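You operate a simulated robot arm through the tools that you are given. There is no shell and no other tool.

Carry out the task below with a simulated robot arm. There is one attempt and no reset: what you move stays moved.

TASK
Join the chain in the grey press with the black oval plate.
Fine: press it home, raise the lever again and draw the slide plate out.

The check looks at the end state, three seconds after you hand in, the way a careful person would. Anything else that was tipped, shoved, dropped, spilled or broken makes it a failure.

THE ROBOT
A 6-joint arm with a two-finger gripper, fixed in place. Base frame: the origin is on the floor under the middle of its stand, x ahead of it, y to its left, z up. Lengths are in mm, angles in rad, forces in N, time in s.
It reaches about 1206 mm from its shoulder. Its first joint turns from -2.897 to 2.897 rad. Payload 2.45 kg.
The TCP is the grasp point between the finger pads, 20 mm short of the fingertips. In the tool frame z runs along the fingers and y along their closing line. The gripper opens to 140 mm; its body begins 168 mm behind the TCP.
Orientation is told as [roll, pitch, yaw] about the base's x, y, z axes, in that order, counted from this pose: with the fingers straight down and closing along the base's y, the tool's x points along the base's -x, its y along +y and its z along -z.

THE INTERFACE
- The arm moves only by the tool nudge_tool. Its argument "plan" is a list of rows, each a list of 3 entries, a list of its own where there are three numbers: the shift along the tool's x, y, z in mm, then the turn, a rotation vector about the tool's x, y, z in rad, then the gripper command, from -1 (shut) to 1 (fully open), values between in proportion. In form: [[[dx, dy, dz], [wx, wy, wz], hand], ...]. A call has 1 to 20 rows; each row shifts and turns the commanded pose from where the row before left it, along the tool's axes as they then stand. Rows are played at 5 a second. More than 50 mm and 0.15 rad between two rows, or a gripper value outside its range, and nothing of the call is played. Where a pose cannot be reached the arm comes as near as it can. A force on the tool above 70 N (or 10 N above the force at the start of the call, whichever is more), or a blocked arm, ends the call early, and 0.2 s more pass. The fingers move at their own pace (about 45 mm/s each) and stop on an object; they squeeze with about 32 N. The grip force told is the motor's: it shows also when the fingers shut on nothing. Time passes only in rows, and 0.2 s behind the last, so rows that do not move let the fingers close. The reply holds the time, the measured pose of the TCP, the force on the tool along the base axes, the opening and the grip force, in the units named above and with some noise, with the torque about the TCP (base axes, N m) and any sound that the robot's microphone picked up.
- Cameras (640 x 400 px; columns grow to the right, rows downward): "scene" is fixed at [404.1, 652.2, 1619.1]; the picture's right is [-0.72, 0.69, 0.00], its down [0.63, 0.65, -0.43] and it looks along [-0.30, -0.31, -0.90] (base axes); focal length 214 px, centre (320, 200). "wrist" rides on the gripper at [78, 11, -209] in the tool frame; the picture's right is [-0.14, 0.99, 0.00], its down [-0.92, -0.13, -0.37] and it looks along [-0.37, -0.05, 0.93] (tool axes); focal length 280 px, centre (320, 200). There is no depth. A picture from a camera that has moved, and an enlarged one, comes with that camera's place and axes in the base frame and with its lens. The place of the scene camera against the robot may be out by one fixed shift of up to 12 mm in any direction.
- capture(camera): a new picture of that camera. It takes no simulated time.
- inspect(camera, box): a new picture of the part [left, top, right, bottom] of that camera's present view, enlarged. It takes no simulated time.
- close_job(): hands the job in; it is judged then, once.

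Nothing tells you positions but the pictures and the camera data. Unless the task says otherwise, let go and move clear before handing in.

The tools are called after ">>>" as name(argument=value, ...) on one line, values as JSON. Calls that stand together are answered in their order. nudge_tool: Moves the arm, as the interface text tells. Its arguments: {"type":"object","properties":{"plan":{"type":"array","items":{"type":"array"}}},"required":["plan"]} The other tools are called the same way: capture (camera) takes a picture; inspect (camera, box) takes an enlarged picture of a part of a camera's view; close_job () hands the job in.

At the start:

```text
time: 0.0
tcp_pos: [190.1, 486.0, 1353.7]
tcp_rot: [0.001, 0.0, 0.0]
contact_force: [-0.4, 0.3, -0.9]
ft_torque: [0.02, 0.0, -0.01]
finger_gap: 139.8
finger_force: 0.1
```

scene: 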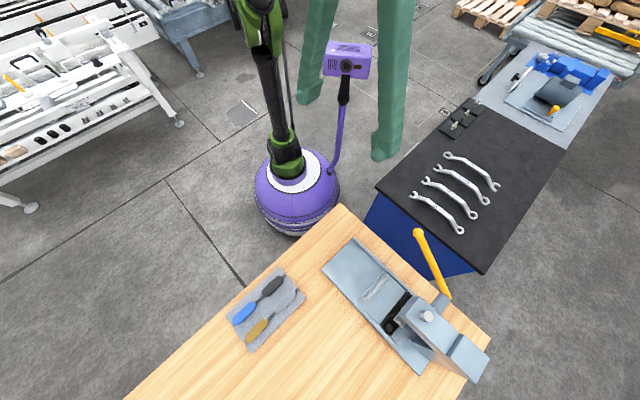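
wrist: 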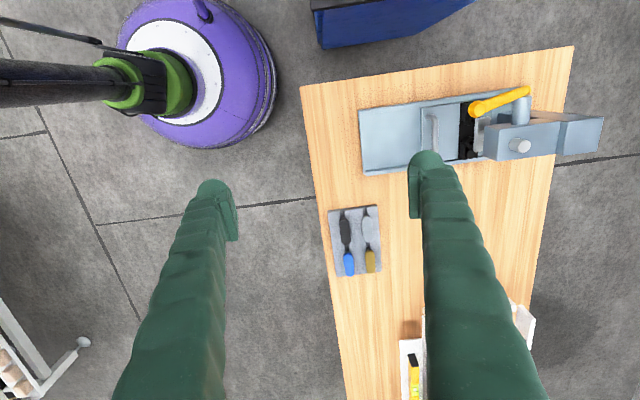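

I see a wooden bench with a grey press (yellow lever, slide plate with a handle), and a tray to its side with tools. I'll look closer before moving.

>>> inspect(camera="scene", box=[310, 210, 500, 390])

>>> inspect(camera="scene", box=[220, 255, 320, 355])

>>> inspect(camera="wrist", box=[340, 60, 620, 200])

>>> inspect(camera="wrist", box=[300, 190, 420, 290])

```text
2.22 times, centred on (405, 300) of scene
camera zoom: at [404.1, 652.2, 1619.1], right [-0.72, 0.69, 0.0], down [0.63, 0.65, -0.43], along [-0.3, -0.31, -0.9], focal length 477 px, centre (131, -22)
```

zoom: 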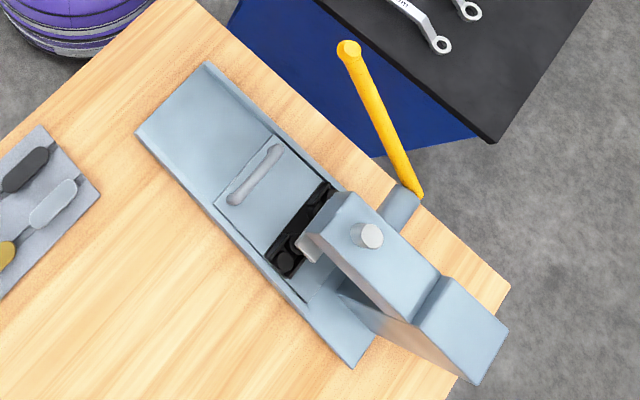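

```text
4.00 times, centred on (270, 305) of scene
camera zoom: at [404.1, 652.2, 1619.1], right [-0.72, 0.69, 0.0], down [0.63, 0.65, -0.43], along [-0.3, -0.31, -0.9], focal length 858 px, centre (520, -220)
```

zoom: 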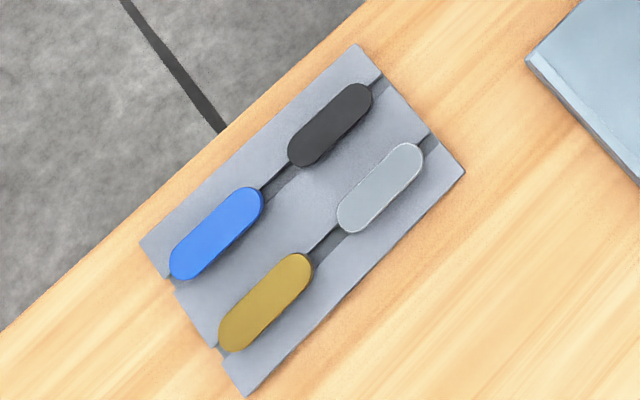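

```text
2.29 times, centred on (480, 130) of wrist
camera zoom: at [110.5, 497.0, 1562.3], right [0.14, 0.99, 0.0], down [0.92, -0.13, 0.37], along [0.37, -0.05, -0.93], focal length 641 px, centre (-46, 360)
```

zoom: 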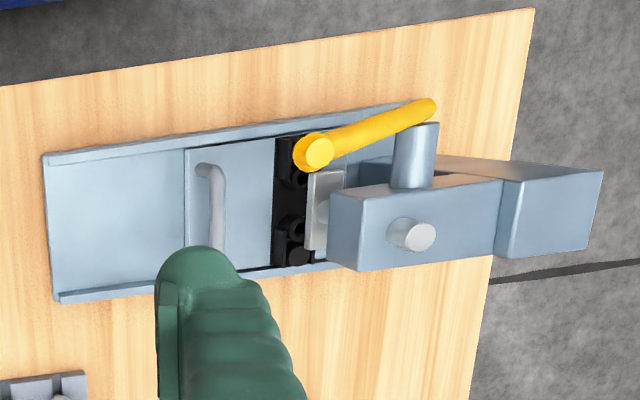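

```text
4.00 times, centred on (360, 240) of wrist
camera zoom: at [110.5, 497.0, 1562.3], right [0.14, 0.99, 0.0], down [0.92, -0.13, 0.37], along [0.37, -0.05, -0.93], focal length 1122 px, centre (160, 40)
```

zoom: 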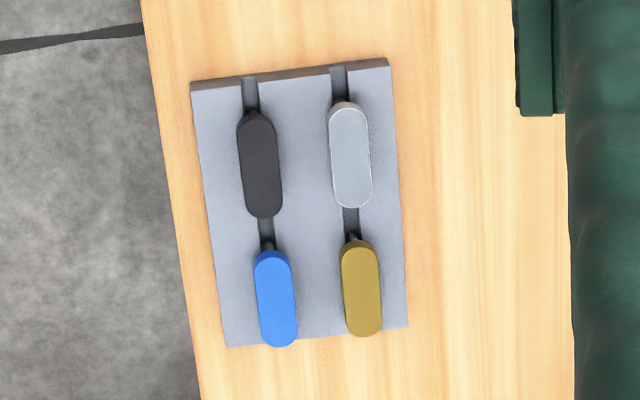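

The bench top looks to be near z≈835, with the tray around (540, 545) and the press around (230, 855). I'll move the open gripper to well above the tray for a closer look.

>>> nudge_tool(plan=[[[-26, 5.4, 25.4], [0, 0, 0], 1], [[-26, 5.4, 25.4], [0, 0, 0], 1], [[-26, 5.4, 25.4], [0, 0, 0], 1], [[-26, 5.4, 25.4], [0, 0, 0], 1], [[-26, 5.4, 25.4], [0, 0, 0], 1], [[-26, 5.4, 25.4], [0, 0, 0], 1], [[-26, 5.4, 25.4], [0, 0, 0], 1], [[-26, 5.4, 25.4], [0, 0, 0], 1], [[-26, 5.4, 25.4], [0, 0, 0], 1], [[0, 0, 0], [0, 0, 0], 1]])

>>> capture(camera="wrist")

>>> capture(camera="scene")

```text
time: 2.2
tcp_pos: [424.4, 536.1, 1123.8]
tcp_rot: [0.002, 0.001, 0.001]
contact_force: [-0.8, -0.3, 0.1]
ft_torque: [-0.01, 0.0, 0.0]
finger_gap: 139.7
finger_force: 0.0
```

```text
taken
camera wrist: at [345.1, 547.2, 1333.1], right [0.14, 0.99, 0.0], down [0.92, -0.13, 0.37], along [0.37, -0.05, -0.93], focal length 280 px, centre (320, 200)
```

wrist: 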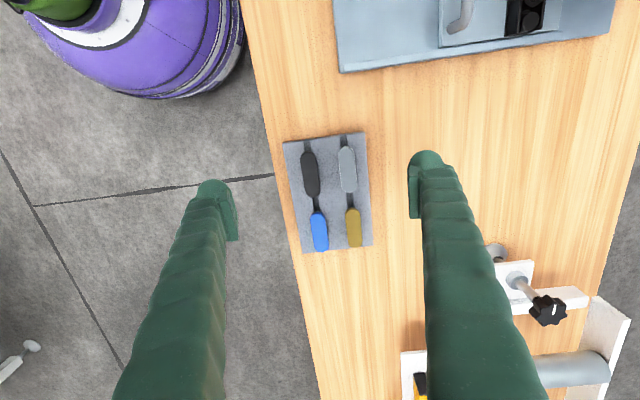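

```text
taken
```

scene: 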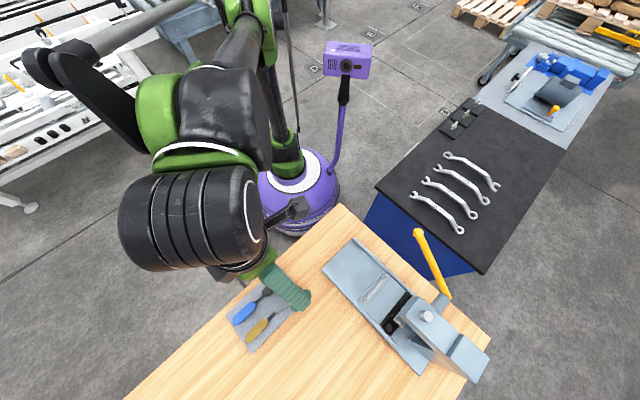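

The black plate lies on the tray at about (475, 512), with the height still uncertain (845–915). I'll drop a bit closer for a second parallax view.

>>> nudge_tool(plan=[[[-4, -6.5, 23], [0, 0, 0], 1], [[-4, -6.5, 23], [0, 0, 0], 1], [[-4, -6.5, 23], [0, 0, 0], 1], [[-4, -6.5, 23], [0, 0, 0], 1], [[0, 0, 0], [0, 0, 0], 1]])

>>> capture(camera="wrist")

>>> inspect(camera="wrist", box=[230, 100, 390, 240])

```text
time: 3.4
tcp_pos: [439.3, 510.2, 1032.2]
tcp_rot: [0.002, -0.001, 0.0]
contact_force: [-0.1, 0.2, -0.5]
ft_torque: [-0.01, -0.04, 0.0]
finger_gap: 139.9
finger_force: 0.1
```

```text
taken
camera wrist: at [360.3, 520.8, 1241.4], right [0.14, 0.99, 0.0], down [0.92, -0.13, 0.37], along [0.37, -0.05, -0.93], focal length 280 px, centre (320, 200)
```

wrist: 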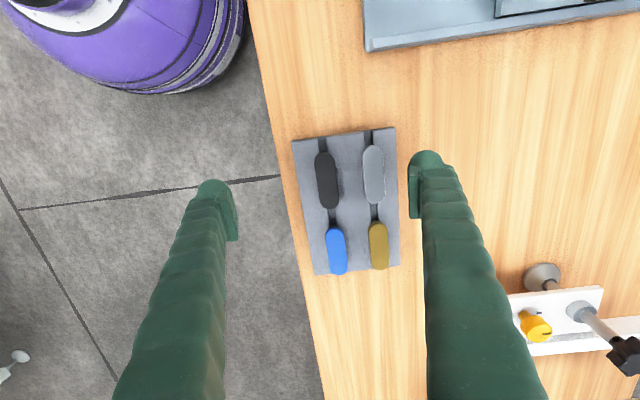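

```text
2.86 times, centred on (310, 170) of wrist
camera zoom: at [360.3, 520.8, 1241.4], right [0.14, 0.99, 0.0], down [0.92, -0.13, 0.37], along [0.37, -0.05, -0.93], focal length 801 px, centre (349, 286)
```

zoom: 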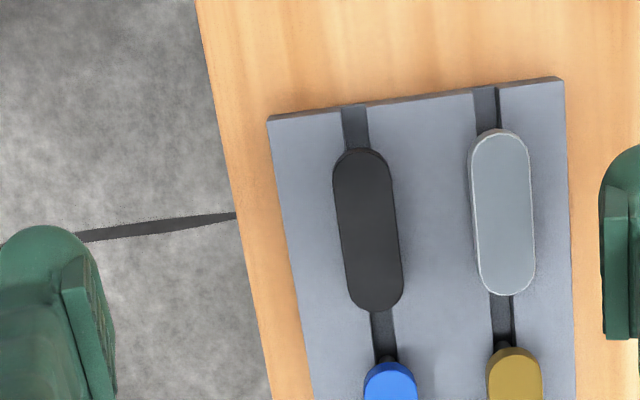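

The black plate lies along x at roughly (470, 514, 905), about 75 x 31 mm. I'll zoom in on it to judge how it sits and how thick it is.

>>> inspect(camera="wrist", box=[285, 120, 405, 280])

>>> inspect(camera="wrist", box=[300, 130, 350, 225])

```text
2.50 times, centred on (345, 200) of wrist
camera zoom: at [360.3, 520.8, 1241.4], right [0.14, 0.99, 0.0], down [0.92, -0.13, 0.37], along [0.37, -0.05, -0.93], focal length 701 px, centre (258, 200)
```

zoom: 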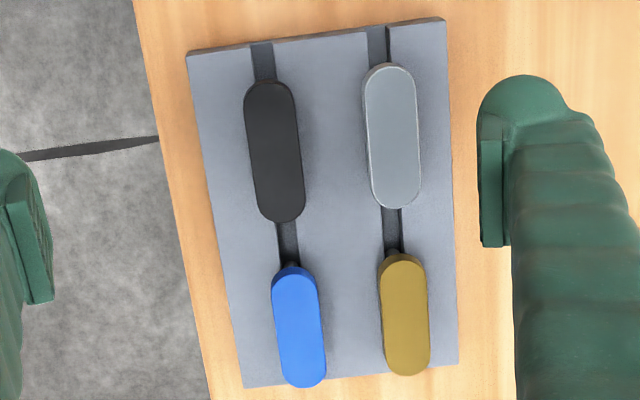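

```text
4.21 times, centred on (325, 178) of wrist
camera zoom: at [360.3, 520.8, 1241.4], right [0.14, 0.99, 0.0], down [0.92, -0.13, 0.37], along [0.37, -0.05, -0.93], focal length 1181 px, centre (299, 295)
```

zoom: 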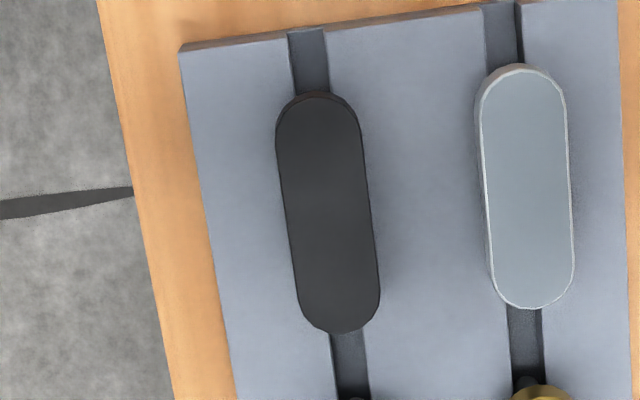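

The plate seems to sit flat with pins hanging in the tray slot. The neighbouring silver plate is about 28 mm away, so I need to know how thick the fingertips are before choosing the grip.

>>> inspect(camera="wrist", box=[395, 140, 495, 260])

>>> inspect(camera="wrist", box=[170, 165, 270, 285])

>>> inspect(camera="scene", box=[200, 240, 340, 360])

```text
3.33 times, centred on (445, 200) of wrist
camera zoom: at [360.3, 520.8, 1241.4], right [0.14, 0.99, 0.0], down [0.92, -0.13, 0.37], along [0.37, -0.05, -0.93], focal length 935 px, centre (-97, 200)
```

zoom: 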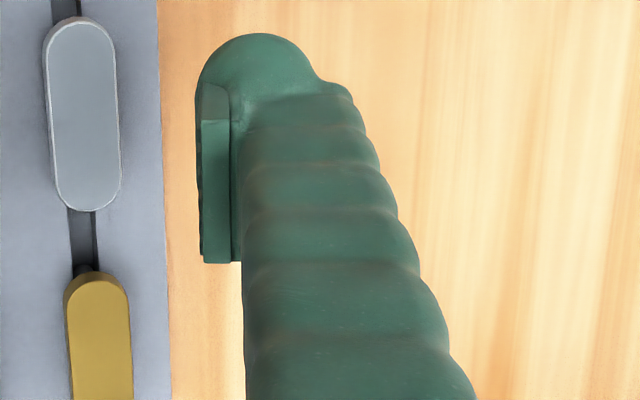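

```text
3.33 times, centred on (220, 225) of wrist
camera zoom: at [360.3, 520.8, 1241.4], right [0.14, 0.99, 0.0], down [0.92, -0.13, 0.37], along [0.37, -0.05, -0.93], focal length 935 px, centre (653, 117)
```

zoom: 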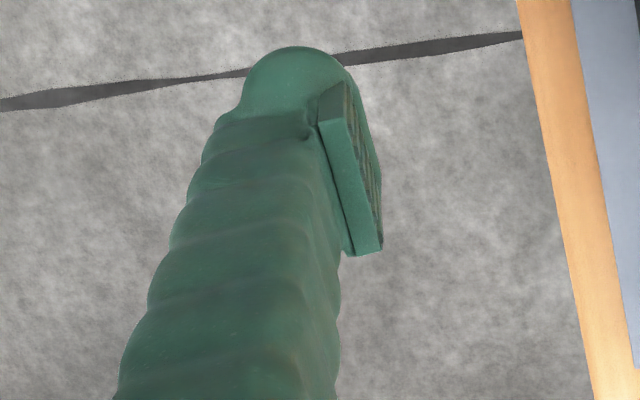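

```text
3.33 times, centred on (270, 300) of scene
camera zoom: at [404.1, 652.2, 1619.1], right [-0.72, 0.69, 0.0], down [0.63, 0.65, -0.43], along [-0.3, -0.31, -0.9], focal length 715 px, centre (487, -133)
```

zoom: 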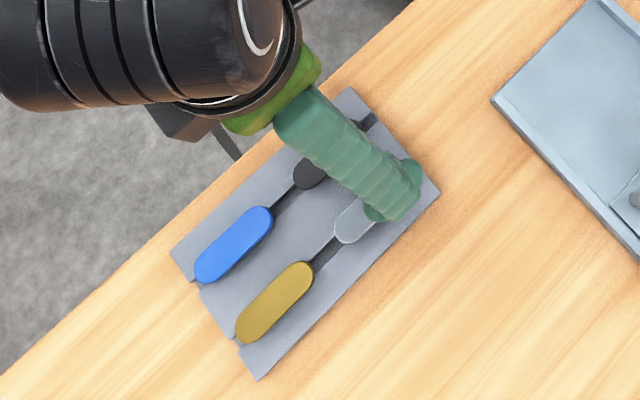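

The fingertips are bulky (pads about 43 mm wide in x, about 30 mm thick in y), so the grip between plates will be tight. I'll first go see the press from its open end, with the tool turned so the wrist camera looks along +y.

>>> nudge_tool(plan=[[[0, 0, -40], [0, 0, 0], 1], [[0, 0, -40], [0, 0, 0], 1], [[0, 0, -40], [0, 0, 0], 1], [[19.8, 38, 0], [0, 0, 0], 1], [[19.8, 38, 0], [0, 0, 0], 1], [[19.8, 38, 0], [0, 0, 0], 1], [[19.8, 38, 0], [0, 0, 0], 1], [[19.8, 38, 0], [0, 0, 0], 1], [[0, 0, 0], [0, 0, -0.1428], 1], [[0, 0, 0], [0, 0, -0.1428], 1], [[0, 0, 0], [0, 0, -0.1428], 1], [[0, 0, 0], [0, 0, -0.1428], 1], [[0, 0, 0], [0, 0, -0.1428], 1], [[0, 0, 0], [0, 0, -0.1428], 1], [[0, 0, 0], [0, 0, -0.1428], 1], [[0, 0, 0], [0, 0, -0.1428], 1], [[0, 0, 0], [0, 0, -0.1428], 1], [[0, 0, 0], [0, 0, -0.1428], 1], [[0, 0, 0], [0, 0, -0.1428], 1]])

>>> capture(camera="wrist")

>>> capture(camera="scene")

```text
time: 7.4
tcp_pos: [340.7, 698.3, 1152.3]
tcp_rot: [0.001, -0.002, 1.573]
contact_force: [-0.2, -0.7, 0.0]
ft_torque: [0.04, 0.01, -0.05]
finger_gap: 140.0
finger_force: 0.1
```

```text
taken
camera wrist: at [328.8, 621.0, 1361.7], right [-0.99, 0.14, 0.0], down [0.13, 0.92, 0.37], along [0.05, 0.37, -0.93], focal length 280 px, centre (320, 200)
```

wrist: 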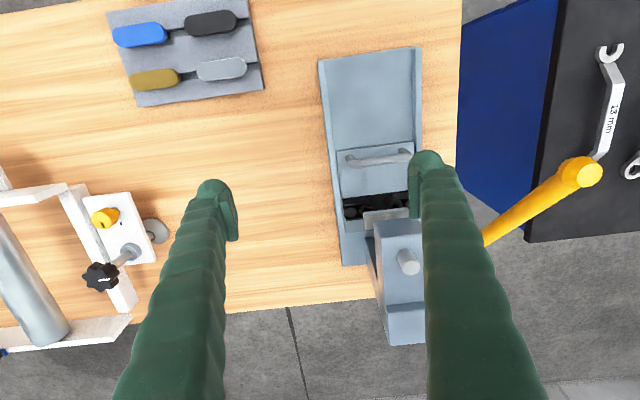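

```text
taken
```

scene: 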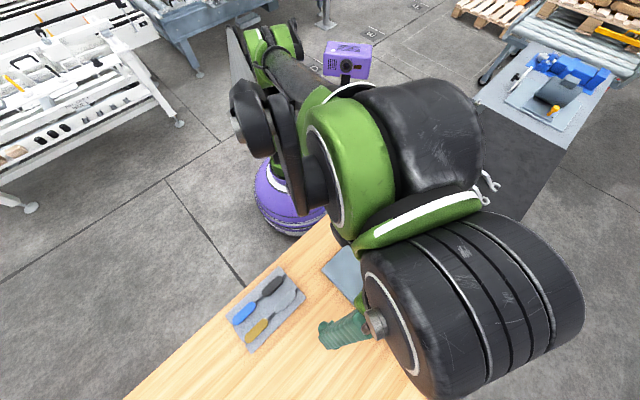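

The press channel, slide plate with bail handle, and the black chain are visible in the wrist view. I'll zoom in.

>>> inspect(camera="wrist", box=[310, 130, 440, 270])

>>> inspect(camera="wrist", box=[335, 180, 420, 240])

>>> inspect(camera="scene", box=[290, 290, 400, 370])

```text
2.86 times, centred on (375, 200) of wrist
camera zoom: at [328.8, 621.0, 1361.7], right [-0.99, 0.14, 0.0], down [0.13, 0.92, 0.37], along [0.05, 0.37, -0.93], focal length 801 px, centre (163, 200)
```

zoom: 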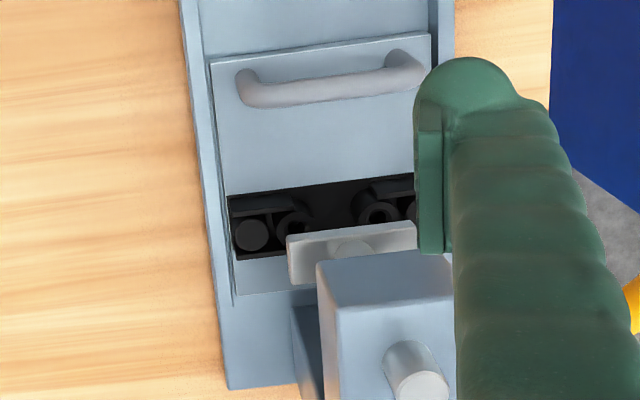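

```text
6.67 times, centred on (378, 210) of wrist
camera zoom: at [328.8, 621.0, 1361.7], right [-0.99, 0.14, 0.0], down [0.13, 0.92, 0.37], along [0.05, 0.37, -0.93], focal length 1869 px, centre (-63, 133)
```

zoom: 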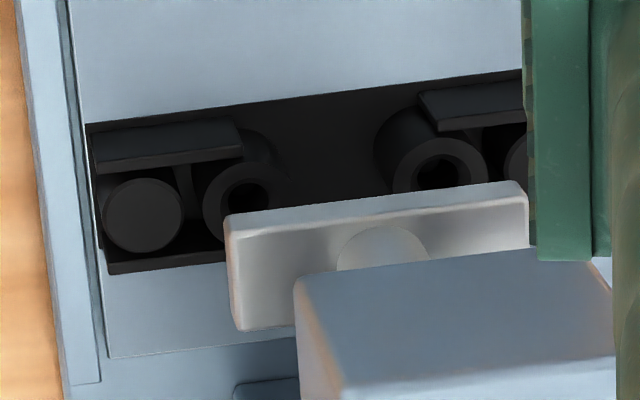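

```text
5.00 times, centred on (345, 330) of scene
camera zoom: at [404.1, 652.2, 1619.1], right [-0.72, 0.69, 0.0], down [0.63, 0.65, -0.43], along [-0.3, -0.31, -0.9], focal length 1072 px, centre (195, -450)
```

zoom: 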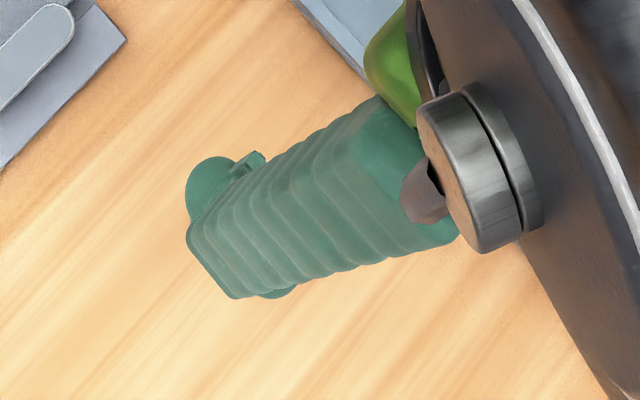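

The chain's two hollow bushings show at about (276, 831) and (225, 833), under the raised ram bar; the slide plate is currently pushed in. Next I'll lift back high and turn 45° so the scene camera shows me the fingertip profile.

>>> nudge_tool(plan=[[[28.5, 20, -28.5], [0, 0, 0], 1], [[28.5, 20, -28.5], [0, 0, 0], 1], [[28.5, 20, -28.5], [0, 0, 0], 1], [[28.5, 20, -28.5], [0, 0, 0], 1], [[28.5, 20, -28.5], [0, 0, 0], 1], [[28.5, 20, -28.5], [0, 0, 0], 1], [[28.5, 20, -28.5], [0, 0, 0], 1], [[28.5, 20, -28.5], [0, 0, 0], 1], [[0, 0, 0], [0, 0, 0.131], 1], [[0, 0, 0], [0, 0, 0.131], 1], [[0, 0, 0], [0, 0, 0.131], 1], [[0, 0, 0], [0, 0, 0.131], 1], [[0, 0, 0], [0, 0, 0.131], 1], [[0, 0, 0], [0, 0, 0.131], 1], [[0, 0, 0], [0, 0, 0], -0.5], [[0, 0, 0], [0, 0, 0], -0.5], [[0, 0, 0], [0, 0, 0], -0.5], [[0, 0, 0], [0, 0, 0], -0.5], [[0, 0, 0], [0, 0, 0], -0.5], [[0, 0, 0], [0, 0, 0], -0.5]])

>>> capture(camera="scene")

>>> capture(camera="wrist")

```text
time: 11.6
tcp_pos: [181.3, 470.2, 1380.1]
tcp_rot: [0.001, -0.001, 0.784]
contact_force: [-0.4, 0.6, 0.1]
ft_torque: [-0.01, 0.0, -0.01]
finger_gap: 35.1
finger_force: 0.1
```

```text
taken
```

scene: 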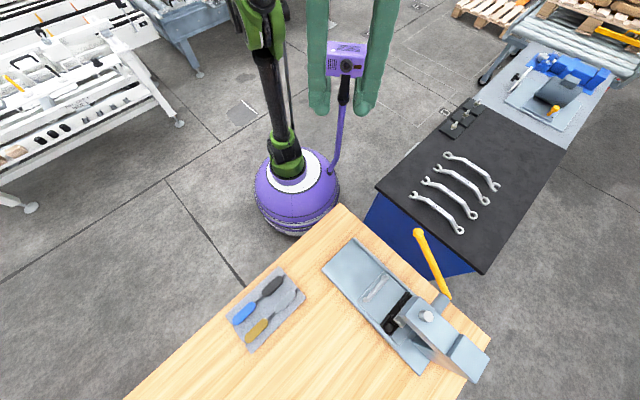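

```text
taken
camera wrist: at [116.7, 423.0, 1589.9], right [-0.6, 0.8, 0.0], down [0.74, 0.56, 0.37], along [0.29, 0.22, -0.93], focal length 280 px, centre (320, 200)
```

wrist: 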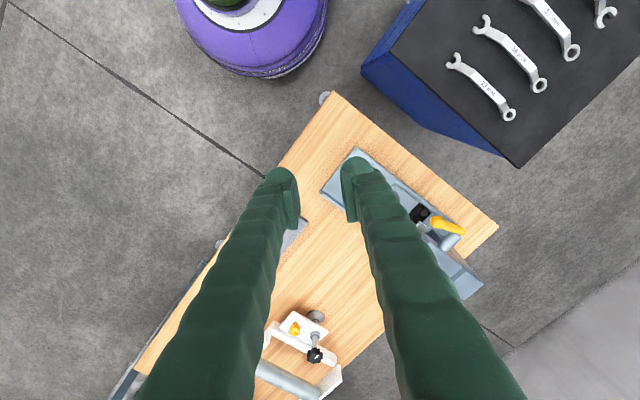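

>>> inspect(camera="scene", box=[290, 60, 400, 130])

>>> inspect(camera="scene", box=[290, 0, 420, 130])

>>> inspect(camera="scene", box=[360, 260, 470, 350])

>>> inspect(camera="scene", box=[225, 260, 315, 355])

```text
5.71 times, centred on (345, 95) of scene
camera zoom: at [404.1, 652.2, 1619.1], right [-0.72, 0.69, 0.0], down [0.63, 0.65, -0.43], along [-0.3, -0.31, -0.9], focal length 1226 px, centre (177, 800)
```

zoom: 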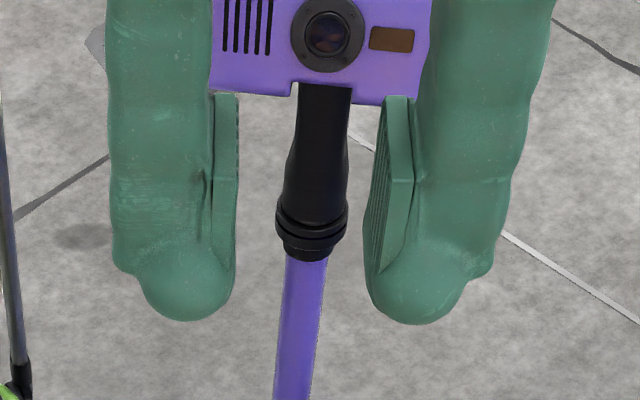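

```text
3.08 times, centred on (355, 65) of scene
camera zoom: at [404.1, 652.2, 1619.1], right [-0.72, 0.69, 0.0], down [0.63, 0.65, -0.43], along [-0.3, -0.31, -0.9], focal length 660 px, centre (212, 615)
```

zoom: 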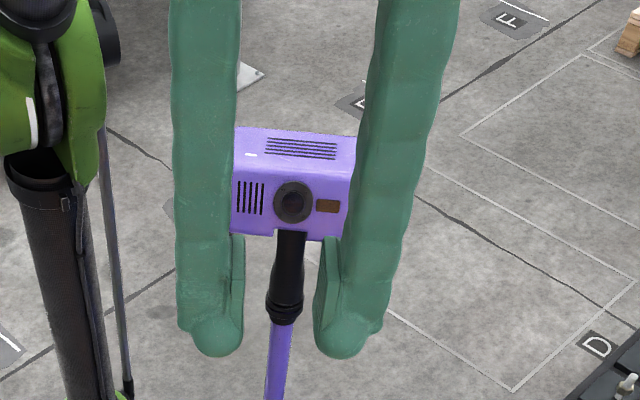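

```text
4.44 times, centred on (415, 305) of scene
camera zoom: at [404.1, 652.2, 1619.1], right [-0.72, 0.69, 0.0], down [0.63, 0.65, -0.43], along [-0.3, -0.31, -0.9], focal length 953 px, centre (-102, -267)
```

zoom: 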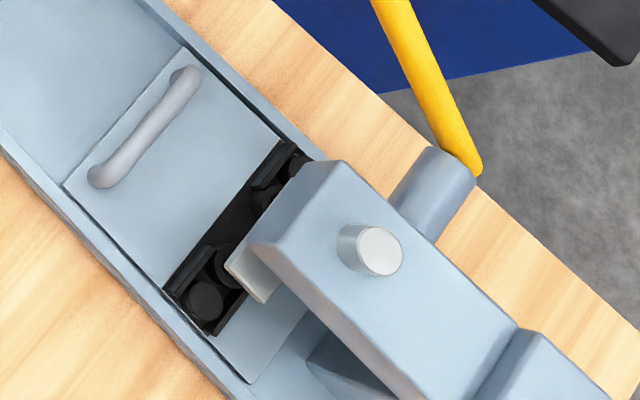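

```text
4.21 times, centred on (270, 308) of scene
camera zoom: at [404.1, 652.2, 1619.1], right [-0.72, 0.69, 0.0], down [0.63, 0.65, -0.43], along [-0.3, -0.31, -0.9], focal length 903 px, centre (530, -253)
```

zoom: 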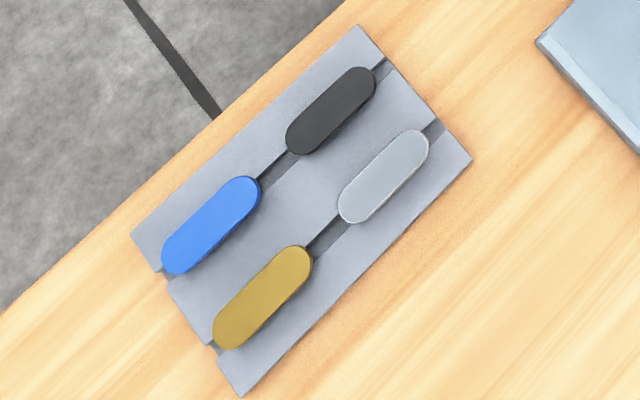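

Each fingertip is a ball about 27 mm across with a pad just above, so the contact will be with the lower part of the finger. I'll take an oblique low view of the tray to measure plate thickness and how it sits.

>>> nudge_tool(plan=[[[0, 0, 0], [0, 0, 0.131], 1], [[0, 0, 0], [0, 0, 0.131], 1], [[0, 0, 0], [0, 0, 0.131], 1], [[0, 0, 0], [0, 0, 0.131], 1], [[0, 0, 0], [0, 0, 0.131], 1], [[0, 0, 0], [0, 0, 0.131], 1], [[-18.6, 5.6, 43.5], [0, 0, 0], 1], [[-18.6, 5.6, 43.5], [0, 0, 0], 1], [[-18.6, 5.6, 43.5], [0, 0, 0], 1], [[-18.6, 5.6, 43.5], [0, 0, 0], 1], [[-18.6, 5.6, 43.5], [0, 0, 0], 1], [[-18.6, 5.6, 43.5], [0, 0, 0], 1], [[-18.6, 5.6, 43.5], [0, 0, 0], 1], [[-18.6, 5.6, 43.5], [0, 0, 0], 1], [[0, 0, 0], [0, -0.14, 0], 1], [[0, 0, 0], [0, -0.14, 0], 1], [[0, 0, 0], [0, -0.14, 0], 1], [[0, 0, 0], [0, -0.14, 0], 1], [[0, 0, 0], [0, -0.14, 0], 1]])

>>> capture(camera="wrist")

```text
time: 15.6
tcp_pos: [330.1, 515.6, 1033.1]
tcp_rot: [0.002, -0.7, -0.004]
contact_force: [0.5, -0.7, -0.7]
ft_torque: [-0.01, 0.01, 0.0]
finger_gap: 139.9
finger_force: 0.1
```

```text
taken
camera wrist: at [134.3, 526.9, 1141.9], right [0.11, 0.99, 0.09], down [0.46, -0.13, 0.88], along [0.88, -0.05, -0.47], focal length 280 px, centre (320, 200)
```

wrist: 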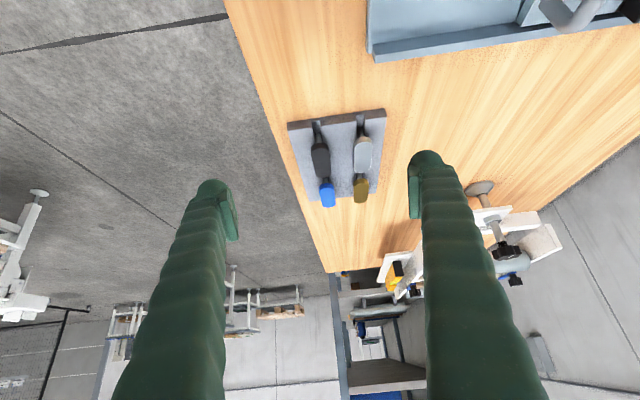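

>>> inspect(camera="wrist", box=[280, 95, 400, 215])

>>> inspect(camera="wrist", box=[300, 110, 345, 190])

>>> inspect(camera="wrist", box=[360, 0, 640, 70])

```text
3.33 times, centred on (340, 155) of wrist
camera zoom: at [134.3, 526.9, 1141.9], right [0.11, 0.99, 0.09], down [0.46, -0.13, 0.88], along [0.88, -0.05, -0.47], focal length 935 px, centre (253, 350)
```

zoom: 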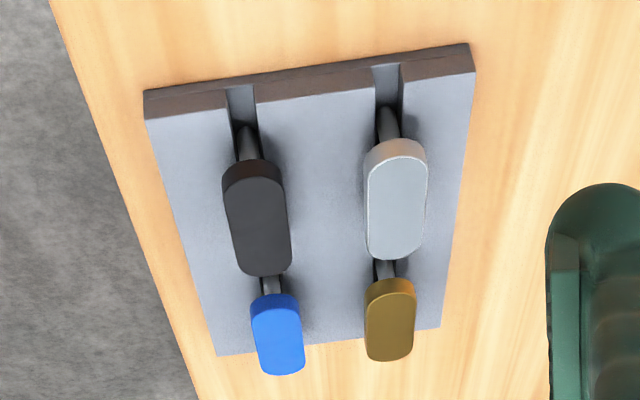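

```text
5.00 times, centred on (322, 150) of wrist
camera zoom: at [134.3, 526.9, 1141.9], right [0.11, 0.99, 0.09], down [0.46, -0.13, 0.88], along [0.88, -0.05, -0.47], focal length 1402 px, centre (308, 450)
```

zoom: 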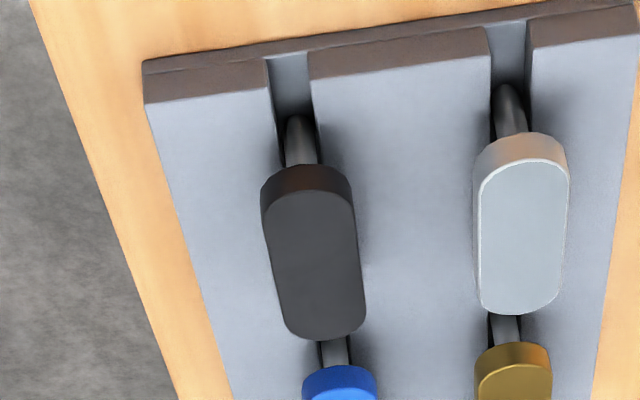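

```text
2.29 times, centred on (500, 35) of wrist
camera zoom: at [134.3, 526.9, 1141.9], right [0.11, 0.99, 0.09], down [0.46, -0.13, 0.88], along [0.88, -0.05, -0.47], focal length 641 px, centre (-91, 577)
```

zoom: 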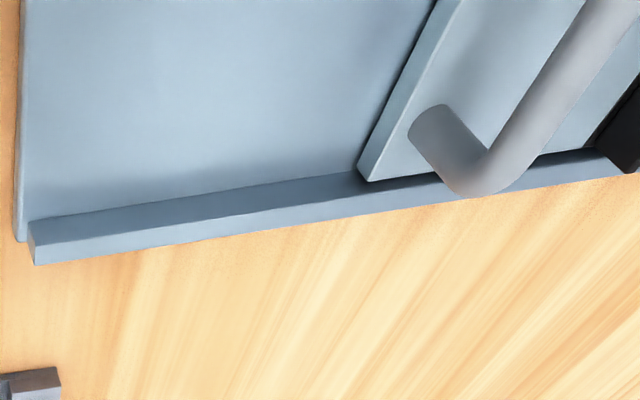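

The view shows each plate standing on two pins: plate top ≈905, bottom ≈896, tray top ≈879, so there is room under the plate for the fingertips. The handle bar is near (250, 736, 926). I'll first draw the slide out, so now I straighten up, rise and start turning the hand to yaw π, which keeps the wrist camera away from the lever.

>>> nudge_tool(plan=[[[0, 0, 0], [0, 0.14, 0], 1], [[0, 0, 0], [0, 0.14, 0], 1], [[0, 0, 0], [0, 0.14, 0], 1], [[0, 0, 0], [0, 0.14, 0], 1], [[0, 0, 0], [0, 0.14, 0], 1], [[0, 0, -40], [0, 0, 0], 1], [[0, 0, -40], [0, 0, 0], 1], [[0, 0, -40], [0, 0, 0], 1], [[0, 0, 0], [0, 0, -0.1428], 1], [[0, 0, 0], [0, 0, -0.1428], 1], [[0, 0, 0], [0, 0, -0.1428], 1], [[0, 0, 0], [0, 0, -0.1428], 1], [[0, 0, 0], [0, 0, -0.1428], 1], [[0, 0, 0], [0, 0, -0.1428], 1], [[0, 0, 0], [0, 0, -0.1428], 1], [[0, 0, 0], [0, 0, -0.1428], 1], [[0, 0, 0], [0, 0, -0.1428], 1], [[0, 0, 0], [0, 0, -0.1428], 1], [[0, 0, 0], [0, 0, -0.1428], 1]])

>>> nudge_tool(plan=[[[0, 0, 0], [0, 0, -0.1428], 1], [[0, 0, 0], [0, 0, -0.1428], 1], [[0, 0, 0], [0, 0, -0.1428], 1], [[0, 0, 0], [0, 0, -0.1428], 1], [[0, 0, 0], [0, 0, -0.1428], 1], [[0, 0, 0], [0, 0, -0.1428], 1], [[0, 0, 0], [0, 0, -0.1428], 1], [[0, 0, 0], [0, 0, -0.1428], 1], [[0, 0, 0], [0, 0, -0.1428], 1], [[0, 0, 0], [0, 0, -0.1428], 1], [[0, 0, 0], [0, 0, -0.1428], 1], [[0, 0, 0], [0, 0, 0], 0]])

```text
time: 19.6
tcp_pos: [329.6, 516.1, 1151.8]
tcp_rot: [0.001, -0.001, 1.571]
contact_force: [-0.4, 0.1, -0.1]
ft_torque: [-0.01, 0.01, 0.03]
finger_gap: 140.3
finger_force: 0.1
```

```text
time: 22.2
tcp_pos: [330.7, 515.6, 1152.8]
tcp_rot: [-0.002, 0.0, 3.14]
contact_force: [0.2, 0.1, 0.1]
ft_torque: [0.01, 0.01, -0.02]
finger_gap: 105.3
finger_force: 0.0
```

Yaw π is reached. Now I move towards the handle, leaning the top of the hand towards +x so the wrist stays clear of the raised lever, with the gap set to about 45 mm.

>>> nudge_tool(plan=[[[-5, -36.8, 10], [0, 0, 0], -0.36], [[-5, -36.8, 10], [0, 0, 0], -0.36], [[-5, -36.8, 10], [0, 0, 0], -0.36], [[-5, -36.8, 10], [0, -0.1, 0], -0.36], [[-5, -36.8, 10], [0, -0.1, 0], -0.36], [[-5, -36.8, 10], [0, -0.1, 0], -0.36], [[0, 0, 0], [0, 0, 0], -0.36]])

>>> capture(camera="wrist")

>>> capture(camera="scene")

```text
time: 23.8
tcp_pos: [298.2, 736.7, 1092.7]
tcp_rot: [-0.003, -0.302, 3.14]
contact_force: [0.1, -0.9, 0.2]
ft_torque: [0.01, -0.01, -0.01]
finger_gap: 44.8
finger_force: 0.1
```

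```text
taken
camera wrist: at [433.8, 726.2, 1270.1], right [-0.13, -0.99, 0.04], down [-0.77, 0.13, 0.63], along [-0.62, 0.05, -0.78], focal length 280 px, centre (320, 200)
```

wrist: 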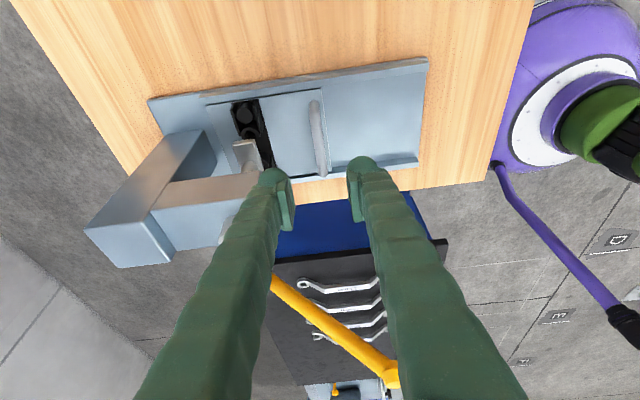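

```text
taken
```

scene: 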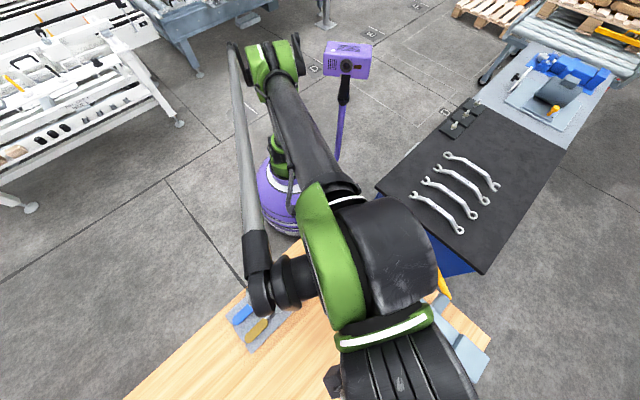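

>>> inspect(camera="wrist", box=[200, 75, 350, 195])

>>> inspect(camera="wrist", box=[80, 60, 440, 280])

```text
3.33 times, centred on (275, 135) of wrist
camera zoom: at [433.8, 726.2, 1270.1], right [-0.13, -0.99, 0.04], down [-0.77, 0.13, 0.63], along [-0.62, 0.05, -0.78], focal length 935 px, centre (470, 417)
```

zoom: 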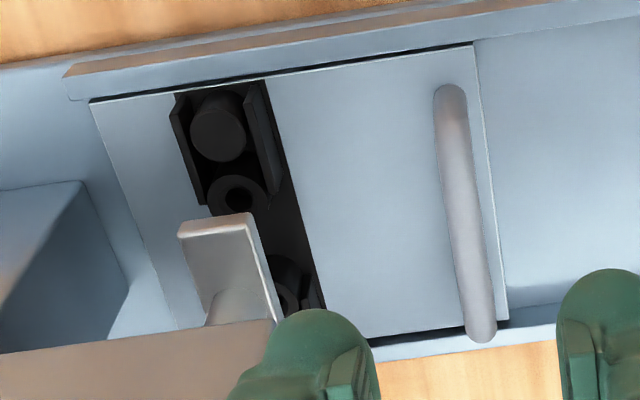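

```text
1.78 times, centred on (260, 170) of wrist
camera zoom: at [433.8, 726.2, 1270.1], right [-0.13, -0.99, 0.04], down [-0.77, 0.13, 0.63], along [-0.62, 0.05, -0.78], focal length 498 px, centre (427, 253)
```

zoom: 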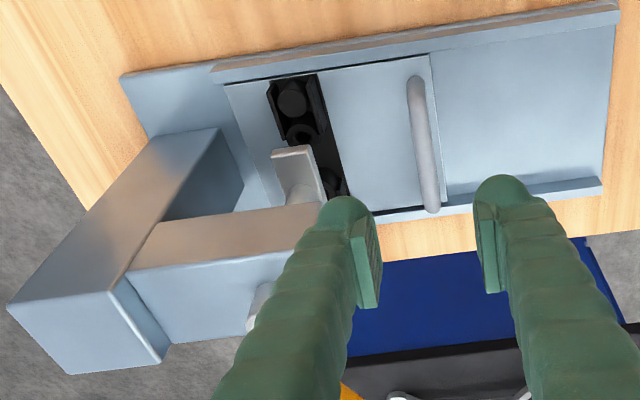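

The ring top works out at about (277, 827, 917), the slide top at z≈892 and the handle bar at about (257, 737, 926). I'll descend along the leaned tool axis so the handle comes between the fingers, stopping just short to check.

>>> nudge_tool(plan=[[[2.1, 0, 34.3], [0, 0, 0], -0.36], [[2.1, 0, 34.3], [0, 0, 0], -0.36], [[2.1, 0, 34.3], [0, 0, 0], -0.36], [[2.1, 0, 34.3], [0, 0, 0], -0.36], [[0, 0, 0], [0, 0, 0], -0.36]])

>>> capture(camera="wrist")

>>> capture(camera="scene")

```text
time: 25.0
tcp_pos: [264.7, 737.9, 960.3]
tcp_rot: [-0.002, -0.301, 3.139]
contact_force: [0.1, -1.0, 0.2]
ft_torque: [0.0, 0.02, 0.01]
finger_gap: 44.8
finger_force: 0.1
```

```text
taken
camera wrist: at [399.9, 725.7, 1137.1], right [-0.13, -0.99, 0.04], down [-0.77, 0.13, 0.62], along [-0.62, 0.05, -0.78], focal length 280 px, centre (320, 200)
```

wrist: 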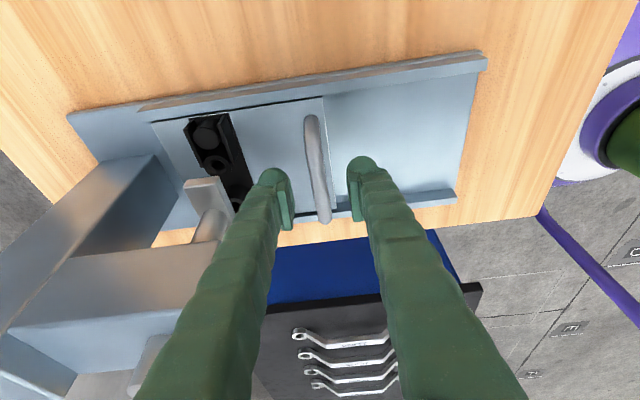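

```text
taken
```

scene: 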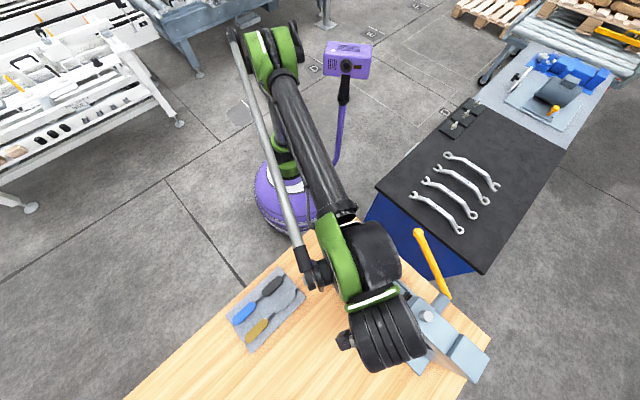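

The bar lies centred between the fingers. I'll lower the last 35 mm and close on it.

>>> nudge_tool(plan=[[[1.5, 0.5, 17.5], [0, 0, 0], -0.36], [[1.4, 0.4, 17.5], [0, 0, 0], -0.36], [[0, 0, 0], [0, 0, 0], -0.36]])

>>> capture(camera="wrist")

>>> nudge_tool(plan=[[[0, 0, 0], [0, 0, 0], -1], [[0, 0, 0], [0, 0, 0], -1], [[0, 0, 0], [0, 0, 0], -1], [[0, 0, 0], [0, 0, 0], -1]])

>>> capture(camera="wrist")

```text
time: 25.8
tcp_pos: [256.4, 735.4, 925.1]
tcp_rot: [-0.002, -0.3, 3.14]
contact_force: [0.4, 0.2, -0.2]
ft_torque: [-0.02, -0.05, 0.0]
finger_gap: 44.9
finger_force: 0.0
```

```text
taken
camera wrist: at [392.4, 725.3, 1102.4], right [-0.13, -0.99, 0.04], down [-0.77, 0.13, 0.62], along [-0.62, 0.05, -0.78], focal length 280 px, centre (320, 200)
```

wrist: 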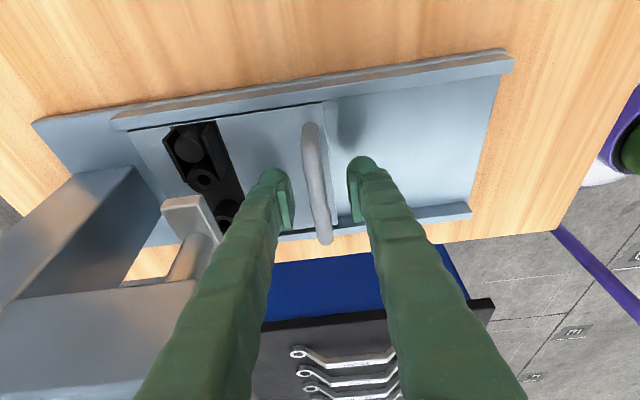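

```text
time: 26.8
tcp_pos: [256.4, 736.5, 926.2]
tcp_rot: [-0.003, -0.3, 3.14]
contact_force: [-1.3, -0.5, -3.4]
ft_torque: [0.05, -0.1, 0.15]
finger_gap: 9.0
finger_force: 36.2
```

```text
taken
camera wrist: at [392.4, 725.4, 1102.4], right [-0.13, -0.99, 0.04], down [-0.77, 0.13, 0.62], along [-0.62, 0.05, -0.78], focal length 280 px, centre (320, 200)
```

wrist: 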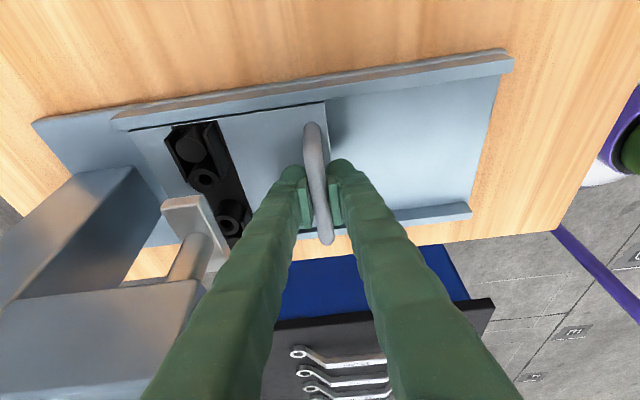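

The handle is gripped (gap 9 mm). I'll pull the slide gently toward -y, in small steps, watching the force.

>>> nudge_tool(plan=[[[0, 8, 0], [0, 0, 0], -1], [[0, 8, 0], [0, 0, 0], -1], [[0, 8, 0], [0, 0, 0], -1], [[0, 0, 0], [0, 0, 0], -1]])

>>> capture(camera="wrist")

```text
time: 27.8
tcp_pos: [257.4, 712.0, 926.3]
tcp_rot: [0.0, -0.3, 3.139]
contact_force: [-6.3, 0.5, -20.0]
ft_torque: [0.03, -0.24, 0.13]
finger_gap: 9.3
finger_force: 37.3
```

```text
taken
camera wrist: at [392.4, 701.7, 1102.5], right [-0.13, -0.99, 0.04], down [-0.77, 0.13, 0.62], along [-0.62, 0.05, -0.78], focal length 280 px, centre (320, 200)
```

wrist: 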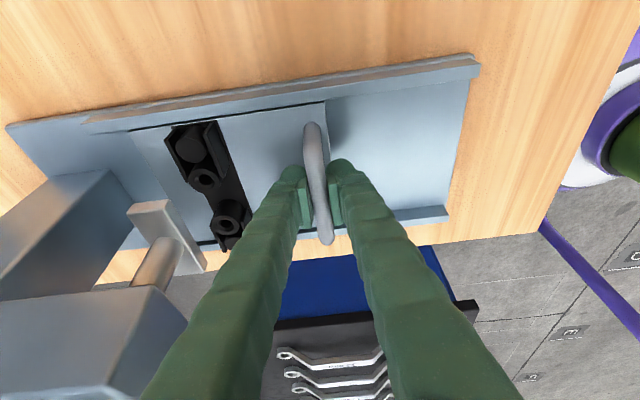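

The slide follows freely. A slight pull along the fingers built up, so I'll ease down 2 mm while continuing to draw it out.

>>> nudge_tool(plan=[[[0, 0, 1], [0, 0, 0], -1], [[0, 0, 1], [0, 0, 0], -1], [[0, 9, 0], [0, 0, 0], -1], [[0, 9, 0], [0, 0, 0], -1], [[0, 9, 0], [0, 0, 0], -1], [[0, 9, 0], [0, 0, 0], -1], [[0, 0, 0], [0, 0, 0], -1]])

>>> capture(camera="wrist")

>>> capture(camera="scene")

```text
time: 29.4
tcp_pos: [257.3, 674.8, 924.5]
tcp_rot: [-0.001, -0.3, 3.139]
contact_force: [8.5, -0.8, 25.7]
ft_torque: [0.02, 0.35, 0.18]
finger_gap: 9.0
finger_force: 36.4
```

```text
taken
camera wrist: at [392.4, 663.6, 1102.3], right [-0.13, -0.99, 0.04], down [-0.77, 0.13, 0.62], along [-0.62, 0.05, -0.78], focal length 280 px, centre (320, 200)
```

wrist: 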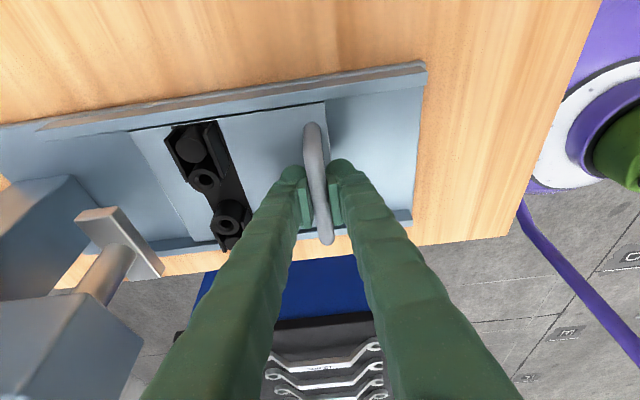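

```text
taken
```

scene: 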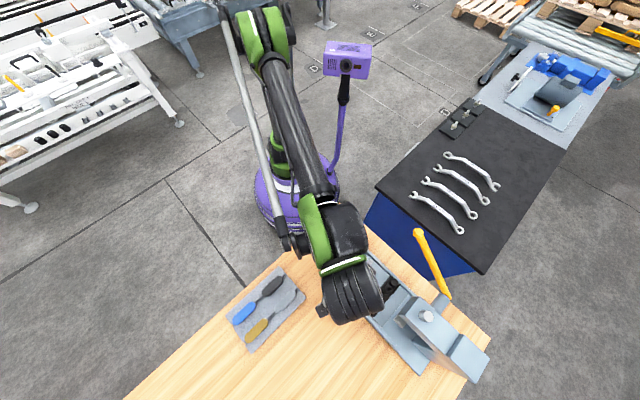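

Moving well (about 62 mm out). I'll ease up 1 mm and draw about 60 mm more, so the slide stays fully in its channel.

>>> nudge_tool(plan=[[[0, 0, -1], [0, 0, 0], -1], [[0, 9, 0], [0, 0, 0], -1], [[0, 9, 0], [0, 0, 0], -1], [[0, 9, 0], [0, 0, 0], -1], [[0, 9, 0], [0, 0, 0], -1], [[0, 9, 0], [0, 0, 0], -1], [[0, 9, 0], [0, 0, 0], -1], [[0, 6, 0], [0, 0, 0], -1], [[0, 0, 0], [0, 0, 0], -1]])

>>> capture(camera="wrist")

>>> inspect(camera="wrist", box=[120, 90, 350, 260])

```text
time: 31.4
tcp_pos: [257.3, 615.5, 924.5]
tcp_rot: [-0.001, -0.301, 3.138]
contact_force: [6.7, -0.9, 6.2]
ft_torque: [0.01, 0.16, 0.15]
finger_gap: 9.2
finger_force: 36.5
```

```text
taken
camera wrist: at [392.4, 604.5, 1102.1], right [-0.13, -0.99, 0.04], down [-0.77, 0.13, 0.62], along [-0.62, 0.05, -0.78], focal length 280 px, centre (320, 200)
```

wrist: 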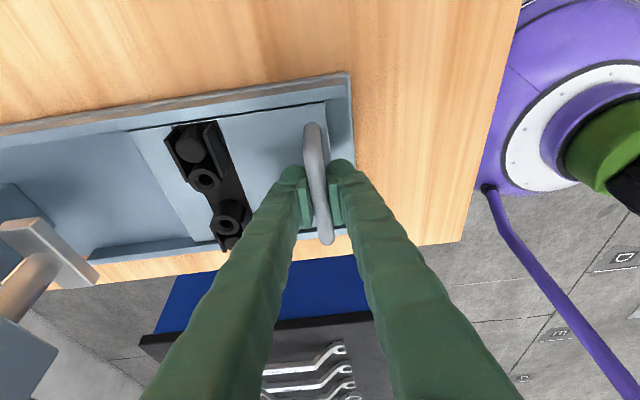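

```text
2.35 times, centred on (235, 175) of wrist
camera zoom: at [392.4, 604.5, 1102.1], right [-0.13, -0.99, 0.04], down [-0.77, 0.13, 0.62], along [-0.62, 0.05, -0.78], focal length 660 px, centre (520, 259)
```

zoom: 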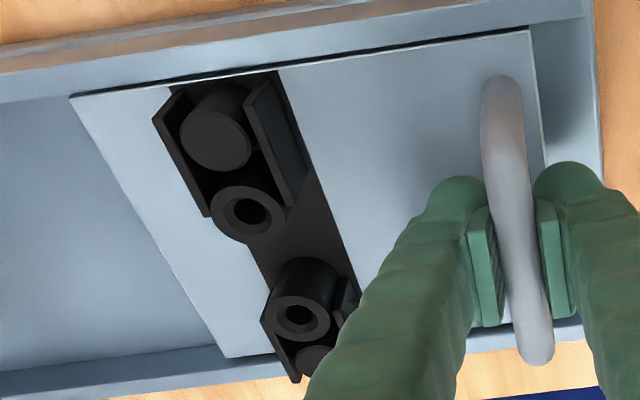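

The slide is drawn out about 121 mm and stops inside its channel; both bushings are visible, roughly at (277, 704) and (227, 704). I'll release the handle, rise and straighten up for a precise look at the bushings.

>>> nudge_tool(plan=[[[0, 0, 0], [0, 0, 0], -0.5], [[0, 0, 0], [0, 0, 0], -0.5], [[0, 0, 0], [0, 0, 0], -0.5]])

>>> nudge_tool(plan=[[[0, 0, -30], [0, 0, 0], -0.5], [[0, 0, -30], [0, 0, 0], -0.5], [[0, 0, -30], [0, 0, 0], -0.5], [[0, 0, -30], [0, 0, 0], -0.5], [[0, -30, 0], [0, 0.1, 0], -0.5], [[0, -30, 0], [0, 0.1, 0], -0.5], [[0, -30, 0], [0, 0.1, 0], -0.5], [[0, 0, 0], [0, 0, 0], 0.5], [[0, 0, 0], [0, 0, 0], 0.5], [[0, 0, 0], [0, 0, 0], 0.5], [[0, 0, 0], [0, 0, 0], 0.5]])

>>> capture(camera="wrist")

>>> capture(camera="scene")

```text
time: 32.2
tcp_pos: [256.3, 616.4, 924.8]
tcp_rot: [-0.002, -0.301, 3.14]
contact_force: [0.2, 0.1, 0.2]
ft_torque: [-0.01, 0.01, 0.02]
finger_gap: 35.0
finger_force: 0.1
```

```text
time: 34.6
tcp_pos: [290.9, 705.5, 1040.5]
tcp_rot: [-0.003, -0.001, 3.139]
contact_force: [0.3, 0.4, 0.3]
ft_torque: [-0.03, 0.01, 0.01]
finger_gap: 105.0
finger_force: 0.1
```

```text
taken
camera wrist: at [368.9, 694.7, 1249.2], right [-0.14, -0.99, 0.0], down [-0.92, 0.13, 0.37], along [-0.36, 0.05, -0.93], focal length 280 px, centre (320, 200)
```

wrist: 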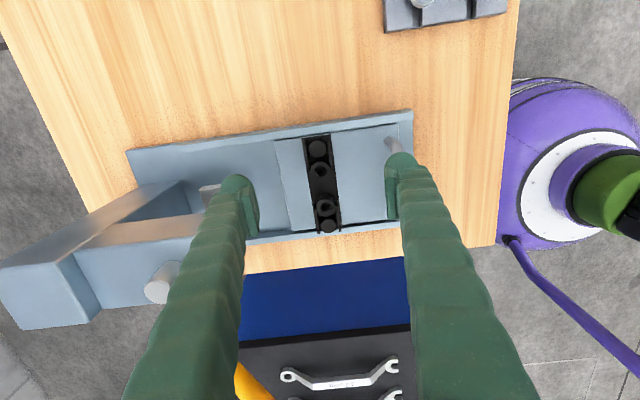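

```text
taken
```

scene: 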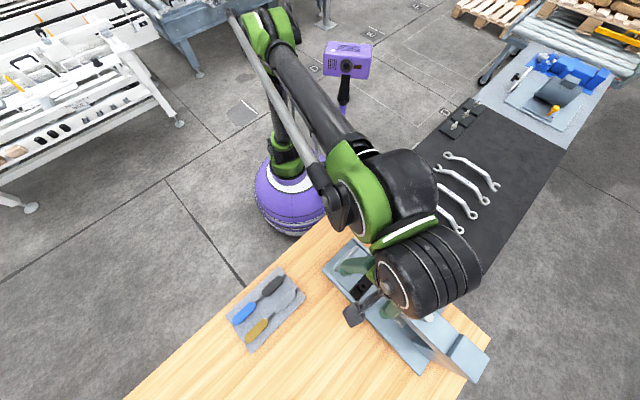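

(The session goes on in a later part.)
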